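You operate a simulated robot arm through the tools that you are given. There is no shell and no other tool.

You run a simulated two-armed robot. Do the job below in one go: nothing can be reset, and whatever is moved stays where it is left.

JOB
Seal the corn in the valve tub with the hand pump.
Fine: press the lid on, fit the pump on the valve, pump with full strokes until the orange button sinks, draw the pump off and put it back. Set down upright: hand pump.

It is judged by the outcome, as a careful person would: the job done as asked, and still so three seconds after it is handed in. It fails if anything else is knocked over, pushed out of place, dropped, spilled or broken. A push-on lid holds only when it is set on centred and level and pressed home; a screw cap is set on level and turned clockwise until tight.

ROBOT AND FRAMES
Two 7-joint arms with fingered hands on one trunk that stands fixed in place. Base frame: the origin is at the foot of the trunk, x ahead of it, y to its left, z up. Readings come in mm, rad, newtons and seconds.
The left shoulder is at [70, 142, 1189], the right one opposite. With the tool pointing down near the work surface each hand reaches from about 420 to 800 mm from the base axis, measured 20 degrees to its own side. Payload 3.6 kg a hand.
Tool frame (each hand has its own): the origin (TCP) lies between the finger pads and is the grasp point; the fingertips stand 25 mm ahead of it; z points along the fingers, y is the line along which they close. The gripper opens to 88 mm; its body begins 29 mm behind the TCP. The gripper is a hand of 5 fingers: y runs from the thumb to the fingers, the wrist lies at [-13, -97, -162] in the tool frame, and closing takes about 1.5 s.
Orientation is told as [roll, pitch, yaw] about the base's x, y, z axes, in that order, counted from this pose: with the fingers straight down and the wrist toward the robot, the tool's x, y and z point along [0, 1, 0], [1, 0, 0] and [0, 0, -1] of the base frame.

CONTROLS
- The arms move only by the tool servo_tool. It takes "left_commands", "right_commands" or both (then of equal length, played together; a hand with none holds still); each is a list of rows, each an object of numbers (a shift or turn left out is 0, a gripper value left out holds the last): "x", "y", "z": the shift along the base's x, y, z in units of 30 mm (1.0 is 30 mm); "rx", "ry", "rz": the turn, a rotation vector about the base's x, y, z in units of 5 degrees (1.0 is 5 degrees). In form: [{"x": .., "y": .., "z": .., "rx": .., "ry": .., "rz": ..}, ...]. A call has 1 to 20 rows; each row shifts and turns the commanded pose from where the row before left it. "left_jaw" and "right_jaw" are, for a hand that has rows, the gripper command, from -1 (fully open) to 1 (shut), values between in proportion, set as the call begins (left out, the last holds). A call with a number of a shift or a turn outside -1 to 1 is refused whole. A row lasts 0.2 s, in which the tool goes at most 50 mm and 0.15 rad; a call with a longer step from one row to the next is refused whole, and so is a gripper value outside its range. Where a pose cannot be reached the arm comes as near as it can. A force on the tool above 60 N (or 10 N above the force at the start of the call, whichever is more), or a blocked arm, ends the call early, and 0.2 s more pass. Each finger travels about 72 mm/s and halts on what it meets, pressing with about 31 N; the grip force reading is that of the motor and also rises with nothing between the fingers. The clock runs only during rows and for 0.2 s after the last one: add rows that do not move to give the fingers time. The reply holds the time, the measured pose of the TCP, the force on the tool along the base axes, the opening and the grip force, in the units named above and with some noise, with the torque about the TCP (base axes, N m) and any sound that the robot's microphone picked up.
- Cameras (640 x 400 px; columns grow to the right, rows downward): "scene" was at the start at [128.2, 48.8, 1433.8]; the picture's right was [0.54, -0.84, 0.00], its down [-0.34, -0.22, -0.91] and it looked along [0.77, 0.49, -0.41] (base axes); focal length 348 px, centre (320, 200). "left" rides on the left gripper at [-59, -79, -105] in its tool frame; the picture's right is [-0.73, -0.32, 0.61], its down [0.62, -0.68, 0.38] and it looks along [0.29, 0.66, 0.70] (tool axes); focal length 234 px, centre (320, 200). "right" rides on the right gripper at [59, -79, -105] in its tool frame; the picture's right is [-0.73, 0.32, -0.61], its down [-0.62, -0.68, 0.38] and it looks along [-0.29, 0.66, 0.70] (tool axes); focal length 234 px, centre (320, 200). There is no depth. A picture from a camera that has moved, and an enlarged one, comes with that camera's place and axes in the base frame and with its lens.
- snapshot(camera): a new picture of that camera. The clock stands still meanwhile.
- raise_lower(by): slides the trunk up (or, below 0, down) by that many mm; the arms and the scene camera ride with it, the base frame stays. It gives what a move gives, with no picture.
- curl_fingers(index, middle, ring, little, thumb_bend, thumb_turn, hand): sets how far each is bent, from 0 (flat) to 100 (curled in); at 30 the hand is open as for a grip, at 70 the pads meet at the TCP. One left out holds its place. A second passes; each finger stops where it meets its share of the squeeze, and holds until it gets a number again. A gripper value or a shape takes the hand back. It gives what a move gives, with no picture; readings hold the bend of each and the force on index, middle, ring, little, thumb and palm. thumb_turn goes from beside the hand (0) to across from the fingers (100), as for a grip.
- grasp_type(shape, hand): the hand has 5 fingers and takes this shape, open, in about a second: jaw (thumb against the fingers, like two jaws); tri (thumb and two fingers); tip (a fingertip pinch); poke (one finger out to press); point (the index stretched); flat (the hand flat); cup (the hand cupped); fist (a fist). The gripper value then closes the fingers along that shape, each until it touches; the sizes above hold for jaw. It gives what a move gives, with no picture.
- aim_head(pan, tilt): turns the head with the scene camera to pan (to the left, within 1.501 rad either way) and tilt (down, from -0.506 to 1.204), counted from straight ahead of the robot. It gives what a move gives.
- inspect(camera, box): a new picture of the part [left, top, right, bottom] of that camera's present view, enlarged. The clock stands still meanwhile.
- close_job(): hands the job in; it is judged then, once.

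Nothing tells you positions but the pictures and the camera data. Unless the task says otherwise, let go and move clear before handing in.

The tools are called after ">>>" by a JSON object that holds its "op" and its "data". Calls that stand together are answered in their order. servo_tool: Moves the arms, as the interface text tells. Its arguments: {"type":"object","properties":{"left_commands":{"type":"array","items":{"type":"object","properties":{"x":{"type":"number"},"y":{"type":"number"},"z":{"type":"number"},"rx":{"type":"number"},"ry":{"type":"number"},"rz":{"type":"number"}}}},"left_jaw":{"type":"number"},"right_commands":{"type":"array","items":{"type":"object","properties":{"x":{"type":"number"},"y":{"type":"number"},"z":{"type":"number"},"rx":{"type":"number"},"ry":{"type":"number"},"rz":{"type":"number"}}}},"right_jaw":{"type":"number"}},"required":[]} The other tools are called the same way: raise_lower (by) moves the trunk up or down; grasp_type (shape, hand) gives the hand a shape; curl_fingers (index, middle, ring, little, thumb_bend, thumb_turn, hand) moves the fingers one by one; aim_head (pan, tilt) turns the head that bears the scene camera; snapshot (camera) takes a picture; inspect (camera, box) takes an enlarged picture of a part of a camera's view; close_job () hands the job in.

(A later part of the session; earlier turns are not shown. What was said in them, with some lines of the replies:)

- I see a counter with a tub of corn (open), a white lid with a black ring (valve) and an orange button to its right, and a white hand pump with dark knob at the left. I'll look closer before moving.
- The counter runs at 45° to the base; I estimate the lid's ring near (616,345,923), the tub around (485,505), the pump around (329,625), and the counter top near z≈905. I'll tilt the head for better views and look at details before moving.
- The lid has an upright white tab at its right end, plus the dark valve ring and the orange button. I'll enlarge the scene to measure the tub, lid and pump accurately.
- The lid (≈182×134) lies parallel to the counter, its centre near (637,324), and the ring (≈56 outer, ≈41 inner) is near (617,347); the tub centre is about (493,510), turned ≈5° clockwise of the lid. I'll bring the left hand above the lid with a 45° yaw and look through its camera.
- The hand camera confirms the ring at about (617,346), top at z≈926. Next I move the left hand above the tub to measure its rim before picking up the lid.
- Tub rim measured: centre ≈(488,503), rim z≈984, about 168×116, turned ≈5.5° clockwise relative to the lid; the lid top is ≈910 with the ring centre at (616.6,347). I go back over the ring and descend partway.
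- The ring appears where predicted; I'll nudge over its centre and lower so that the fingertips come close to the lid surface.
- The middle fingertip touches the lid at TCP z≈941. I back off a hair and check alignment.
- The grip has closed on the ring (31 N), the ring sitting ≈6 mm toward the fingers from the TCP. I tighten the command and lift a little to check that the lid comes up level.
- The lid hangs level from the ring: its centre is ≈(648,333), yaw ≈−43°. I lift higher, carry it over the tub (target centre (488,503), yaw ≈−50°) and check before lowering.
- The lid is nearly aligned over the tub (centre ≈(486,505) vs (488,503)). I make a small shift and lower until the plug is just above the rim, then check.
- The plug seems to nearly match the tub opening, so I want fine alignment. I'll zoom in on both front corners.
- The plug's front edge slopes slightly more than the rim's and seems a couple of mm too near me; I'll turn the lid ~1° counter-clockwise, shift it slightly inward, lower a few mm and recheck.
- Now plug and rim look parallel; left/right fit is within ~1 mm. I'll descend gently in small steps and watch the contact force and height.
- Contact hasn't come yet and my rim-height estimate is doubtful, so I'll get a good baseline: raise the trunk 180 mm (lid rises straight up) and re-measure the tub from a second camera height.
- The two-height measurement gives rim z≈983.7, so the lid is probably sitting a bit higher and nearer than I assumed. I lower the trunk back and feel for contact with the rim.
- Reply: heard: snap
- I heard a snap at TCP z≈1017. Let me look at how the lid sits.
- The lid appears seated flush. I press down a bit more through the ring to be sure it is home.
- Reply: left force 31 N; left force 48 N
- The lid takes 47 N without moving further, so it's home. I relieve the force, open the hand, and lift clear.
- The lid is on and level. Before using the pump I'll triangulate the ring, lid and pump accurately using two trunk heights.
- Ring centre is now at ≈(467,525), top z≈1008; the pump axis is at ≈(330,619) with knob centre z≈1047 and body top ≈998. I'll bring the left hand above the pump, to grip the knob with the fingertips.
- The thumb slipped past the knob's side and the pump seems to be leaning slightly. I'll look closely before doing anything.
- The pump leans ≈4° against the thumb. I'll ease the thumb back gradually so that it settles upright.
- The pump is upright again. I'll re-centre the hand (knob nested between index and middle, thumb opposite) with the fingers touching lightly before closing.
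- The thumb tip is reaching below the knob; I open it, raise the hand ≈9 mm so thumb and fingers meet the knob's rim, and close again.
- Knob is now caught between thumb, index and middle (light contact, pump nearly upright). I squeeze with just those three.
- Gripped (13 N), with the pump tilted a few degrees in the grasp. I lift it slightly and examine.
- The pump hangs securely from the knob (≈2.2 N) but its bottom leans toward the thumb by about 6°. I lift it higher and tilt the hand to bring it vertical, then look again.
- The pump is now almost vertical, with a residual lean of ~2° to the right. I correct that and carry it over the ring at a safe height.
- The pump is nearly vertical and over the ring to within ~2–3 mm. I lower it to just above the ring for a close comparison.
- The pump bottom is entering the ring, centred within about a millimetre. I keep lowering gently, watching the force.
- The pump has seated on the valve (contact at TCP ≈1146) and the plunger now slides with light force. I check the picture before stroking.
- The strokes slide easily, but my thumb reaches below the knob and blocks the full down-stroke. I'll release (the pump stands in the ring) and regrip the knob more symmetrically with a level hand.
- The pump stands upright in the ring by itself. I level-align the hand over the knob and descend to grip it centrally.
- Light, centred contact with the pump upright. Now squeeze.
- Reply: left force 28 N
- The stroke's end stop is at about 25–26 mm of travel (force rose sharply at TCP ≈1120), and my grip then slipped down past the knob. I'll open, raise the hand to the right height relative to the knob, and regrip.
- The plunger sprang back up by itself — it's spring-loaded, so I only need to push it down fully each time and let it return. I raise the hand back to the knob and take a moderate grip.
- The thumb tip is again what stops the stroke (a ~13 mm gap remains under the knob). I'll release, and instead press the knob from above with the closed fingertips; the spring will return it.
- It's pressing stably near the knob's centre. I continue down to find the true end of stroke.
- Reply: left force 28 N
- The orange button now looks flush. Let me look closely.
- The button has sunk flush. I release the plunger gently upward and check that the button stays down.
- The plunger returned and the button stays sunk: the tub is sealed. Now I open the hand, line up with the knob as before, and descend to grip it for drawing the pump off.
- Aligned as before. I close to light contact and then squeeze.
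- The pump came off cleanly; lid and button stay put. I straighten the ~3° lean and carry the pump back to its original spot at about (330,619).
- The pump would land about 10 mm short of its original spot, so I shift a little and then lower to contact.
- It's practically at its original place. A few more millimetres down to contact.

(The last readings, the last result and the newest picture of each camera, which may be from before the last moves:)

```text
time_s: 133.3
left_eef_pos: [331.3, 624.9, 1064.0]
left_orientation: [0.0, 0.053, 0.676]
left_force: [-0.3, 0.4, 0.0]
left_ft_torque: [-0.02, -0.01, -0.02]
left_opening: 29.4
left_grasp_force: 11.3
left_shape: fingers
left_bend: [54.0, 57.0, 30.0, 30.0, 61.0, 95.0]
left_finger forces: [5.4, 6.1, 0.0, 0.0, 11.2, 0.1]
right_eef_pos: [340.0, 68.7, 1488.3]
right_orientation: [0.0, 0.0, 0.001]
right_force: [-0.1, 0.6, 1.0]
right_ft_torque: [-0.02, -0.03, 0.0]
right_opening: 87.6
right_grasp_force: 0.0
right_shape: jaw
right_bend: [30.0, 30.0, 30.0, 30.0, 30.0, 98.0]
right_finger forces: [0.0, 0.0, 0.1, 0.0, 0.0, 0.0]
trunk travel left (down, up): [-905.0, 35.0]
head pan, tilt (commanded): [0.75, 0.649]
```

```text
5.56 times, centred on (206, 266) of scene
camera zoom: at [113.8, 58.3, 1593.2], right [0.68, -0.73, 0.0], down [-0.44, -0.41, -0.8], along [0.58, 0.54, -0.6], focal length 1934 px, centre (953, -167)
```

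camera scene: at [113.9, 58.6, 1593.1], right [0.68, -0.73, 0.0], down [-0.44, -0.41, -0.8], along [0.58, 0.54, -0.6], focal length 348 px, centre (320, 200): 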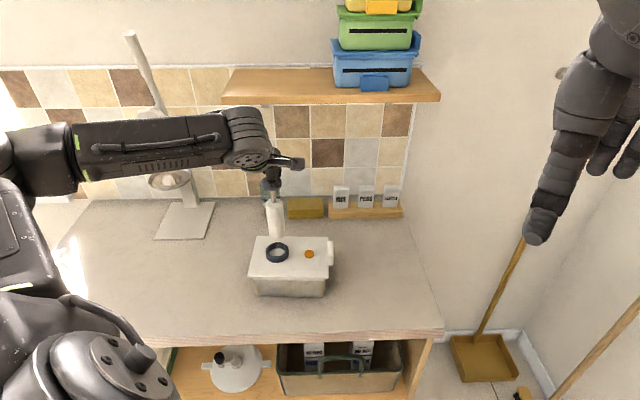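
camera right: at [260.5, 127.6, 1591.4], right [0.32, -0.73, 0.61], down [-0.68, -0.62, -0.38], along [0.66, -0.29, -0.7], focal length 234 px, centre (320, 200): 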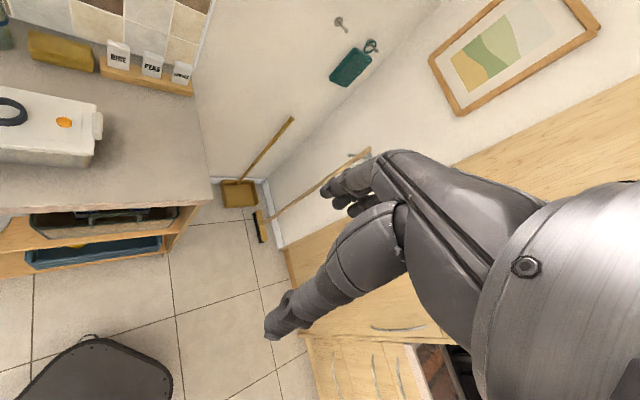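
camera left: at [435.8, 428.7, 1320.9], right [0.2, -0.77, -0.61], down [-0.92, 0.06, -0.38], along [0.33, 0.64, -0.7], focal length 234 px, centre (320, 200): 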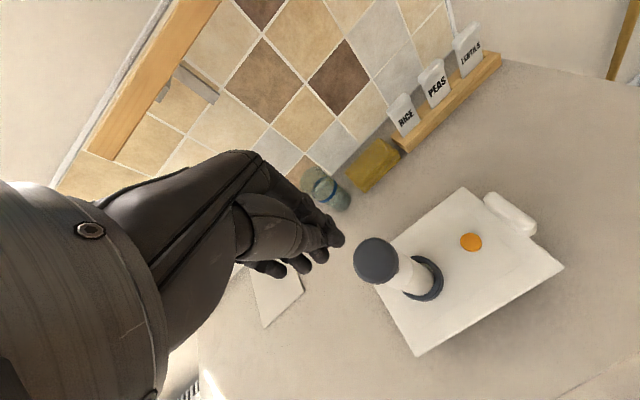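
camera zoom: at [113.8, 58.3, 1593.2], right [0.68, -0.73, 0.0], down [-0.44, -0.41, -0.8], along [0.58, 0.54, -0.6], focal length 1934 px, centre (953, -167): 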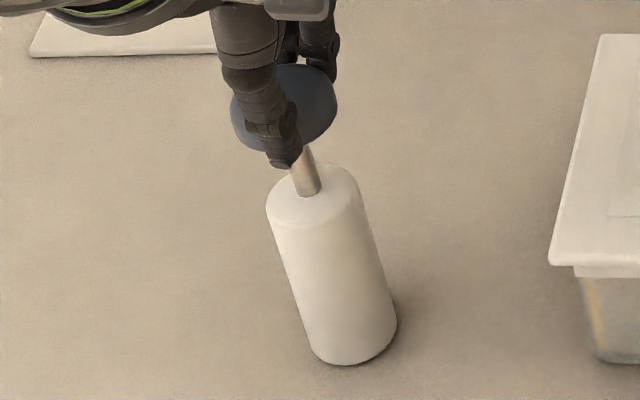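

>>> {"op": "servo_tool", "data": {"left_commands": [{"z": -0.07}, {}, {}]}}

>>> {"op": "servo_tool", "data": {"left_commands": [{"z": -0.05}, {}, {}]}}

>>> {"op": "inspect", "data": {"camera": "scene", "box": [172, 230, 240, 302]}}

>>> {"op": "inspect", "data": {"camera": "left", "box": [270, 150, 470, 310]}}

```text
time_s: 134.2
left_eef_pos: [332.1, 624.1, 1061.0]
left_orientation: [0.001, 0.054, 0.674]
left_force: [-0.2, 0.3, 0.7]
left_ft_torque: [-0.02, -0.02, 0.0]
left_opening: 29.3
left_grasp_force: 11.3
left_shape: fingers
left_bend: [54.0, 57.0, 30.0, 30.0, 61.0, 95.0]
left_finger forces: [5.4, 6.0, 0.0, 0.0, 11.3, 0.0]
right_eef_pos: [340.6, 69.1, 1487.5]
right_orientation: [0.0, 0.0, 0.0]
right_force: [-0.4, -0.4, 0.0]
right_ft_torque: [0.0, 0.01, -0.01]
right_opening: 87.7
right_grasp_force: 0.0
right_shape: jaw
right_bend: [30.0, 30.0, 30.0, 30.0, 30.0, 98.0]
right_finger forces: [0.0, 0.0, 0.0, 0.0, 0.0, 0.0]
trunk travel left (down, up): [-905.0, 35.0]
head pan, tilt (commanded): [0.75, 0.649]
```

```text
time_s: 134.9
left_eef_pos: [331.7, 626.4, 1059.5]
left_orientation: [0.001, 0.052, 0.675]
left_force: [-0.4, 0.7, 1.4]
left_ft_torque: [0.02, -0.04, 0.02]
left_opening: 29.0
left_grasp_force: 11.3
left_shape: fingers
left_bend: [54.0, 57.0, 30.0, 30.0, 61.0, 95.0]
left_finger forces: [5.5, 6.1, 0.0, 0.1, 11.1, 0.1]
right_eef_pos: [340.3, 68.7, 1487.6]
right_orientation: [0.001, 0.0, -0.001]
right_force: [0.5, -0.5, 0.1]
right_ft_torque: [-0.01, 0.0, -0.02]
right_opening: 87.9
right_grasp_force: 0.1
right_shape: jaw
right_bend: [30.0, 30.0, 30.0, 30.0, 30.0, 98.0]
right_finger forces: [0.0, 0.1, 0.0, 0.1, 0.0, 0.0]
trunk travel left (down, up): [-905.0, 35.0]
head pan, tilt (commanded): [0.75, 0.649]
```

```text
5.56 times, centred on (206, 266) of scene
camera zoom: at [113.7, 58.1, 1593.2], right [0.68, -0.73, 0.0], down [-0.44, -0.41, -0.8], along [0.58, 0.54, -0.6], focal length 1934 px, centre (953, -167)
```

zoom: 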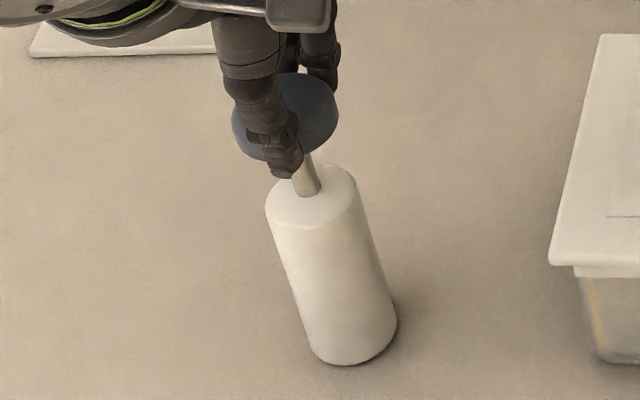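

```text
2.50 times, centred on (370, 230) of left
camera zoom: at [311.4, 533.5, 1168.2], right [0.18, -0.79, -0.59], down [-0.94, 0.05, -0.35], along [0.3, 0.61, -0.73], focal length 585 px, centre (195, 125)
```

zoom: 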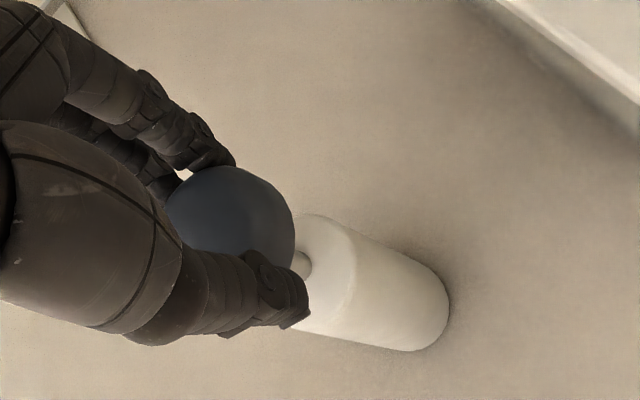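

>>> {"op": "servo_tool", "data": {"left_commands": [{"z": 0.09}, {}, {}]}}

>>> {"op": "curl_fingers", "data": {"hand": "left", "index": 54, "middle": 57, "thumb_bend": 62}}

>>> {"op": "inspect", "data": {"camera": "scene", "box": [172, 230, 240, 302]}}

```text
time_s: 135.8
left_eef_pos: [332.0, 625.4, 1062.6]
left_orientation: [0.0, 0.052, 0.675]
left_force: [0.5, -0.3, 1.5]
left_ft_torque: [0.04, 0.02, -0.04]
left_opening: 29.1
left_grasp_force: 11.6
left_shape: fingers
left_bend: [54.0, 57.0, 30.0, 30.0, 61.0, 95.0]
left_finger forces: [5.4, 6.1, 0.0, 0.1, 11.2, 0.0]
right_eef_pos: [340.4, 68.6, 1487.0]
right_orientation: [0.001, 0.0, 0.0]
right_force: [0.7, -0.4, 0.6]
right_ft_torque: [0.02, 0.01, 0.0]
right_opening: 87.9
right_grasp_force: 0.1
right_shape: jaw
right_bend: [30.0, 30.0, 30.0, 30.0, 30.0, 98.0]
right_finger forces: [0.0, 0.1, 0.1, 0.0, 0.1, 0.0]
trunk travel left (down, up): [-905.0, 35.0]
head pan, tilt (commanded): [0.75, 0.649]
```

```text
time_s: 136.8
left_eef_pos: [331.5, 625.5, 1063.9]
left_orientation: [0.0, 0.054, 0.675]
left_force: [0.5, -1.1, 1.5]
left_ft_torque: [-0.01, 0.04, 0.07]
left_opening: 31.7
left_grasp_force: 3.4
left_shape: fingers
left_bend: [52.0, 54.0, 30.0, 30.0, 58.0, 96.0]
left_finger forces: [1.3, 2.0, 0.0, 0.1, 3.3, 0.1]
right_eef_pos: [339.8, 69.1, 1489.1]
right_orientation: [-0.001, 0.0, -0.002]
right_force: [-0.3, 0.0, 0.8]
right_ft_torque: [-0.02, 0.01, 0.0]
right_opening: 87.6
right_grasp_force: 0.0
right_shape: jaw
right_bend: [30.0, 30.0, 30.0, 30.0, 30.0, 98.0]
right_finger forces: [0.0, 0.0, 0.0, 0.0, 0.1, 0.1]
trunk travel left (down, up): [-905.0, 35.0]
head pan, tilt (commanded): [0.75, 0.649]
```

```text
5.56 times, centred on (206, 266) of scene
camera zoom: at [113.7, 58.1, 1593.2], right [0.68, -0.73, 0.0], down [-0.44, -0.41, -0.8], along [0.58, 0.54, -0.6], focal length 1934 px, centre (953, -167)
```

zoom: 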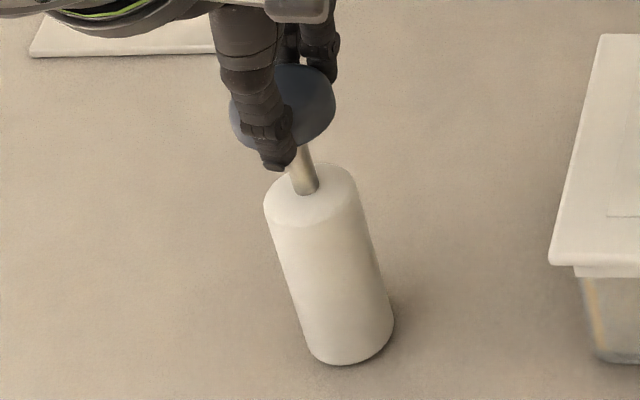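

>>> {"op": "curl_fingers", "data": {"hand": "left", "index": 49, "middle": 49, "thumb_bend": 55}}

>>> {"op": "curl_fingers", "data": {"hand": "left", "index": 35, "middle": 35, "thumb_bend": 38}}

>>> {"op": "inspect", "data": {"camera": "scene", "box": [172, 230, 240, 302]}}

>>> {"op": "inspect", "data": {"camera": "left", "box": [250, 150, 450, 340]}}

```text
time_s: 137.8
left_eef_pos: [331.7, 625.4, 1063.0]
left_orientation: [-0.001, 0.052, 0.675]
left_force: [-0.1, -0.5, -1.0]
left_ft_torque: [0.0, 0.03, 0.01]
left_opening: 37.1
left_grasp_force: 0.2
left_shape: fingers
left_bend: [49.0, 49.0, 30.0, 30.0, 55.0, 97.0]
left_finger forces: [0.0, 0.1, 0.0, 0.0, 0.3, 0.1]
right_eef_pos: [340.8, 68.9, 1487.4]
right_orientation: [0.0, 0.0, -0.002]
right_force: [0.6, 0.2, -0.8]
right_ft_torque: [0.0, 0.02, 0.0]
right_opening: 87.7
right_grasp_force: 0.1
right_shape: jaw
right_bend: [30.0, 30.0, 30.0, 30.0, 30.0, 98.0]
right_finger forces: [0.1, 0.1, 0.1, 0.0, 0.0, 0.1]
trunk travel left (down, up): [-905.0, 35.0]
head pan, tilt (commanded): [0.75, 0.649]
```

```text
time_s: 138.8
left_eef_pos: [332.6, 626.3, 1062.3]
left_orientation: [0.0, 0.052, 0.676]
left_force: [0.3, -0.6, 0.9]
left_ft_torque: [-0.02, 0.03, 0.01]
left_opening: 70.6
left_grasp_force: 0.1
left_shape: fingers
left_bend: [35.0, 35.0, 30.0, 30.0, 38.0, 97.0]
left_finger forces: [0.0, 0.0, 0.1, 0.0, 0.1, 0.0]
right_eef_pos: [338.9, 69.3, 1488.3]
right_orientation: [0.0, 0.0, 0.0]
right_force: [-0.1, -0.2, 0.6]
right_ft_torque: [0.03, -0.03, -0.02]
right_opening: 87.8
right_grasp_force: 0.0
right_shape: jaw
right_bend: [30.0, 30.0, 30.0, 30.0, 30.0, 98.0]
right_finger forces: [0.1, 0.1, 0.1, 0.1, 0.1, 0.0]
trunk travel left (down, up): [-905.0, 35.0]
head pan, tilt (commanded): [0.75, 0.649]
```

```text
5.56 times, centred on (206, 266) of scene
camera zoom: at [113.8, 58.4, 1593.1], right [0.68, -0.73, 0.0], down [-0.44, -0.41, -0.8], along [0.58, 0.54, -0.6], focal length 1934 px, centre (953, -167)
```

zoom: 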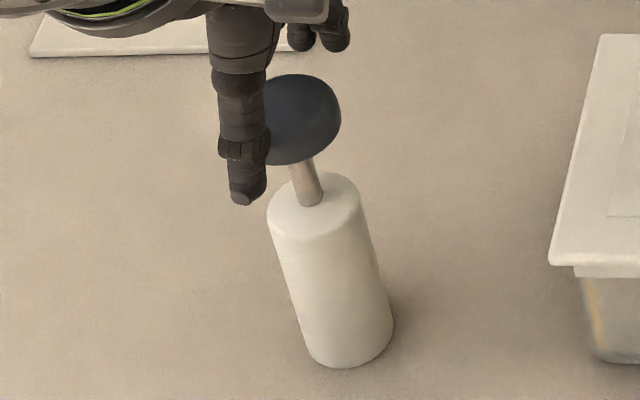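

```text
2.11 times, centred on (350, 245) of left
camera zoom: at [312.0, 534.1, 1171.6], right [0.18, -0.79, -0.59], down [-0.94, 0.05, -0.35], along [0.3, 0.61, -0.73], focal length 493 px, centre (257, 105)
```

zoom: 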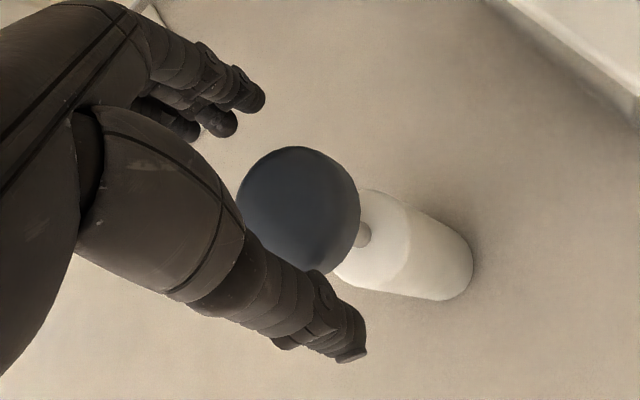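

The pump stands upright on its spot. I open fully, shift so neither thumb nor fingers touch the knob, and rise clear.

>>> {"op": "servo_tool", "data": {"left_commands": [{}, {}, {"x": -0.15, "y": -0.12}, {"x": -0.15, "y": -0.12}, {}], "left_jaw": -1}}

>>> {"op": "inspect", "data": {"camera": "left", "box": [250, 150, 450, 340]}}

```text
time_s: 139.9
left_eef_pos: [322.3, 618.0, 1061.7]
left_orientation: [0.0, 0.052, 0.675]
left_force: [0.2, 1.2, 0.1]
left_ft_torque: [0.01, -0.02, 0.02]
left_opening: 87.7
left_grasp_force: 0.0
left_shape: jaw
left_bend: [30.0, 30.0, 30.0, 30.0, 30.0, 98.0]
left_finger forces: [0.0, 0.0, 0.0, 0.0, 0.1, 0.0]
right_eef_pos: [338.9, 69.0, 1488.4]
right_orientation: [0.0, 0.001, 0.0]
right_force: [0.0, -0.4, -0.2]
right_ft_torque: [0.0, -0.03, -0.01]
right_opening: 87.8
right_grasp_force: 0.0
right_shape: jaw
right_bend: [30.0, 30.0, 30.0, 30.0, 30.0, 98.0]
right_finger forces: [0.0, 0.0, 0.0, 0.0, 0.0, 0.0]
trunk travel left (down, up): [-905.0, 35.0]
head pan, tilt (commanded): [0.75, 0.649]
```

```text
2.11 times, centred on (350, 245) of left
camera zoom: at [302.4, 527.5, 1170.7], right [0.18, -0.79, -0.59], down [-0.94, 0.05, -0.35], along [0.3, 0.61, -0.73], focal length 493 px, centre (257, 105)
```

zoom: 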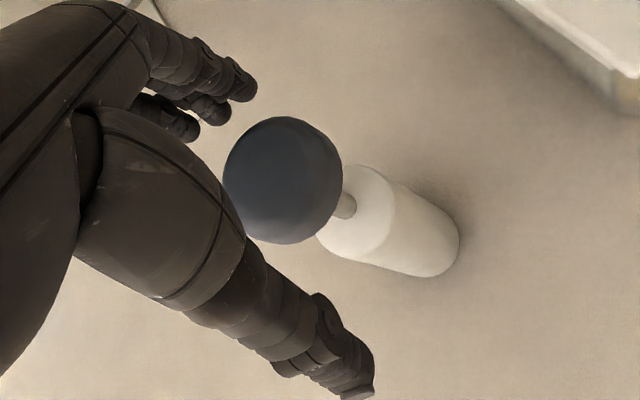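

Both sides are clear. Straight up and away.

>>> {"op": "servo_tool", "data": {"left_commands": [{"z": 0.4}, {"z": 0.7}, {"z": 0.9}, {"z": 0.9}, {"z": 0.9}, {"z": 0.9}, {"z": 0.9}, {"x": -0.3, "y": -0.8, "z": 0.3}, {"x": -0.3, "y": -0.8, "z": 0.3}, {"x": -0.3, "y": -0.8, "z": 0.3}, {"x": -0.2, "y": -0.8, "z": 0.2}, {}]}}

>>> {"op": "snapshot", "data": {"camera": "scene"}}

>>> {"op": "inspect", "data": {"camera": "scene", "box": [170, 220, 350, 310]}}

>>> {"op": "inspect", "data": {"camera": "scene", "box": [240, 230, 340, 300]}}

```text
time_s: 142.6
left_eef_pos: [290.2, 520.8, 1264.0]
left_orientation: [0.0, 0.052, 0.674]
left_force: [0.2, -0.6, -0.2]
left_ft_torque: [0.0, 0.0, 0.01]
left_opening: 87.7
left_grasp_force: 0.0
left_shape: jaw
left_bend: [30.0, 30.0, 30.0, 30.0, 30.0, 98.0]
left_finger forces: [0.1, 0.0, 0.0, 0.0, 0.1, 0.0]
right_eef_pos: [339.8, 68.4, 1488.2]
right_orientation: [-0.001, 0.001, 0.0]
right_force: [1.0, -0.2, 0.4]
right_ft_torque: [-0.01, 0.0, -0.04]
right_opening: 87.5
right_grasp_force: 0.1
right_shape: jaw
right_bend: [30.0, 30.0, 30.0, 30.0, 30.0, 98.0]
right_finger forces: [0.1, 0.1, 0.0, 0.0, 0.1, 0.0]
trunk travel left (down, up): [-905.0, 35.0]
head pan, tilt (commanded): [0.75, 0.649]
```

```text
taken
camera scene: at [113.8, 58.3, 1593.1], right [0.68, -0.73, 0.0], down [-0.44, -0.41, -0.8], along [0.58, 0.54, -0.6], focal length 348 px, centre (320, 200)
```

scene: 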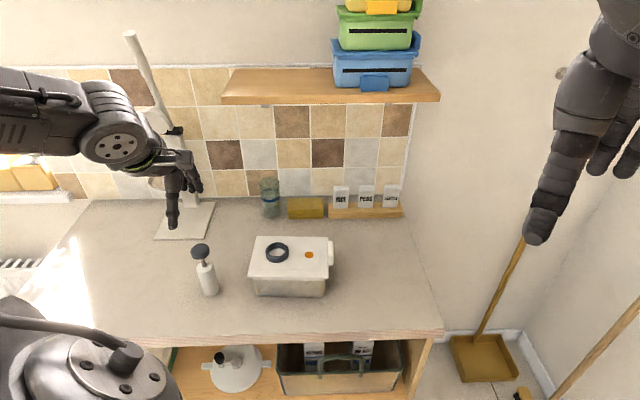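

```text
3.56 times, centred on (260, 265) of scene
camera zoom: at [113.8, 58.3, 1593.1], right [0.68, -0.73, 0.0], down [-0.44, -0.41, -0.8], along [0.58, 0.54, -0.6], focal length 1238 px, centre (533, -31)
```

zoom: 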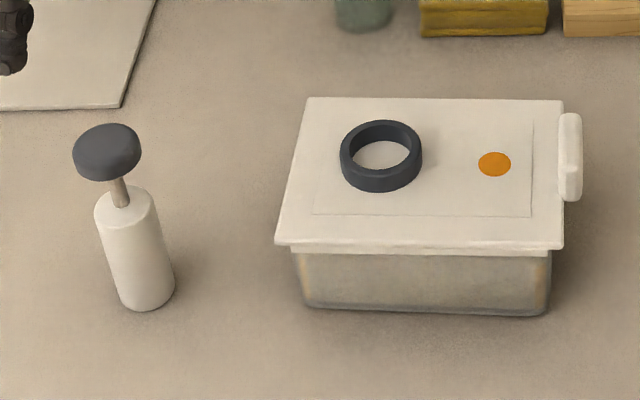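

```text
5.71 times, centred on (290, 265) of scene
camera zoom: at [113.8, 58.3, 1593.1], right [0.68, -0.73, 0.0], down [-0.44, -0.41, -0.8], along [0.58, 0.54, -0.6], focal length 1989 px, centre (491, -171)
```

zoom: 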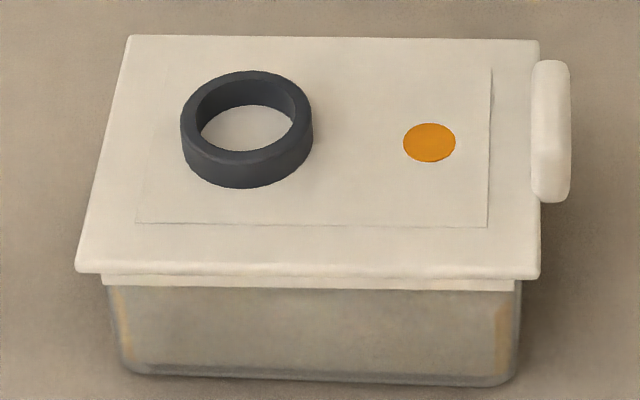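

The lid is sealed on the tub with the orange button sunk. The pump stands upright, within about 1 cm of where it started, and both hands are clear. Nothing else has moved, so I'm handing in the job.

>>> {"op": "close_job", "data": {}}

```text
The job is handed in.
```

The corn is sealed in the valve tub. The orange button has sunk flush with the lid and stayed down after I took the pump off.

- **Lid:** it snapped on level. I then pressed it with about 47 N and it moved no further. It sits roughly 3 mm toward the robot from dead centre by my measurement.
- **Pumping:** only the final press was clearly a full stroke, and the button sank on it. Three earlier presses stopped short because my thumb hit the pump body under the knob. I then pressed the knob from above with closed fingertips.
- **Pump:** it lifted off the valve easily and stands upright on the counter, within about 1 cm of where it started. I nudged it a few degrees off upright during an early grip attempt, but it never fell.

Nothing else looked moved in the final picture, and both hands were clear when I handed in.
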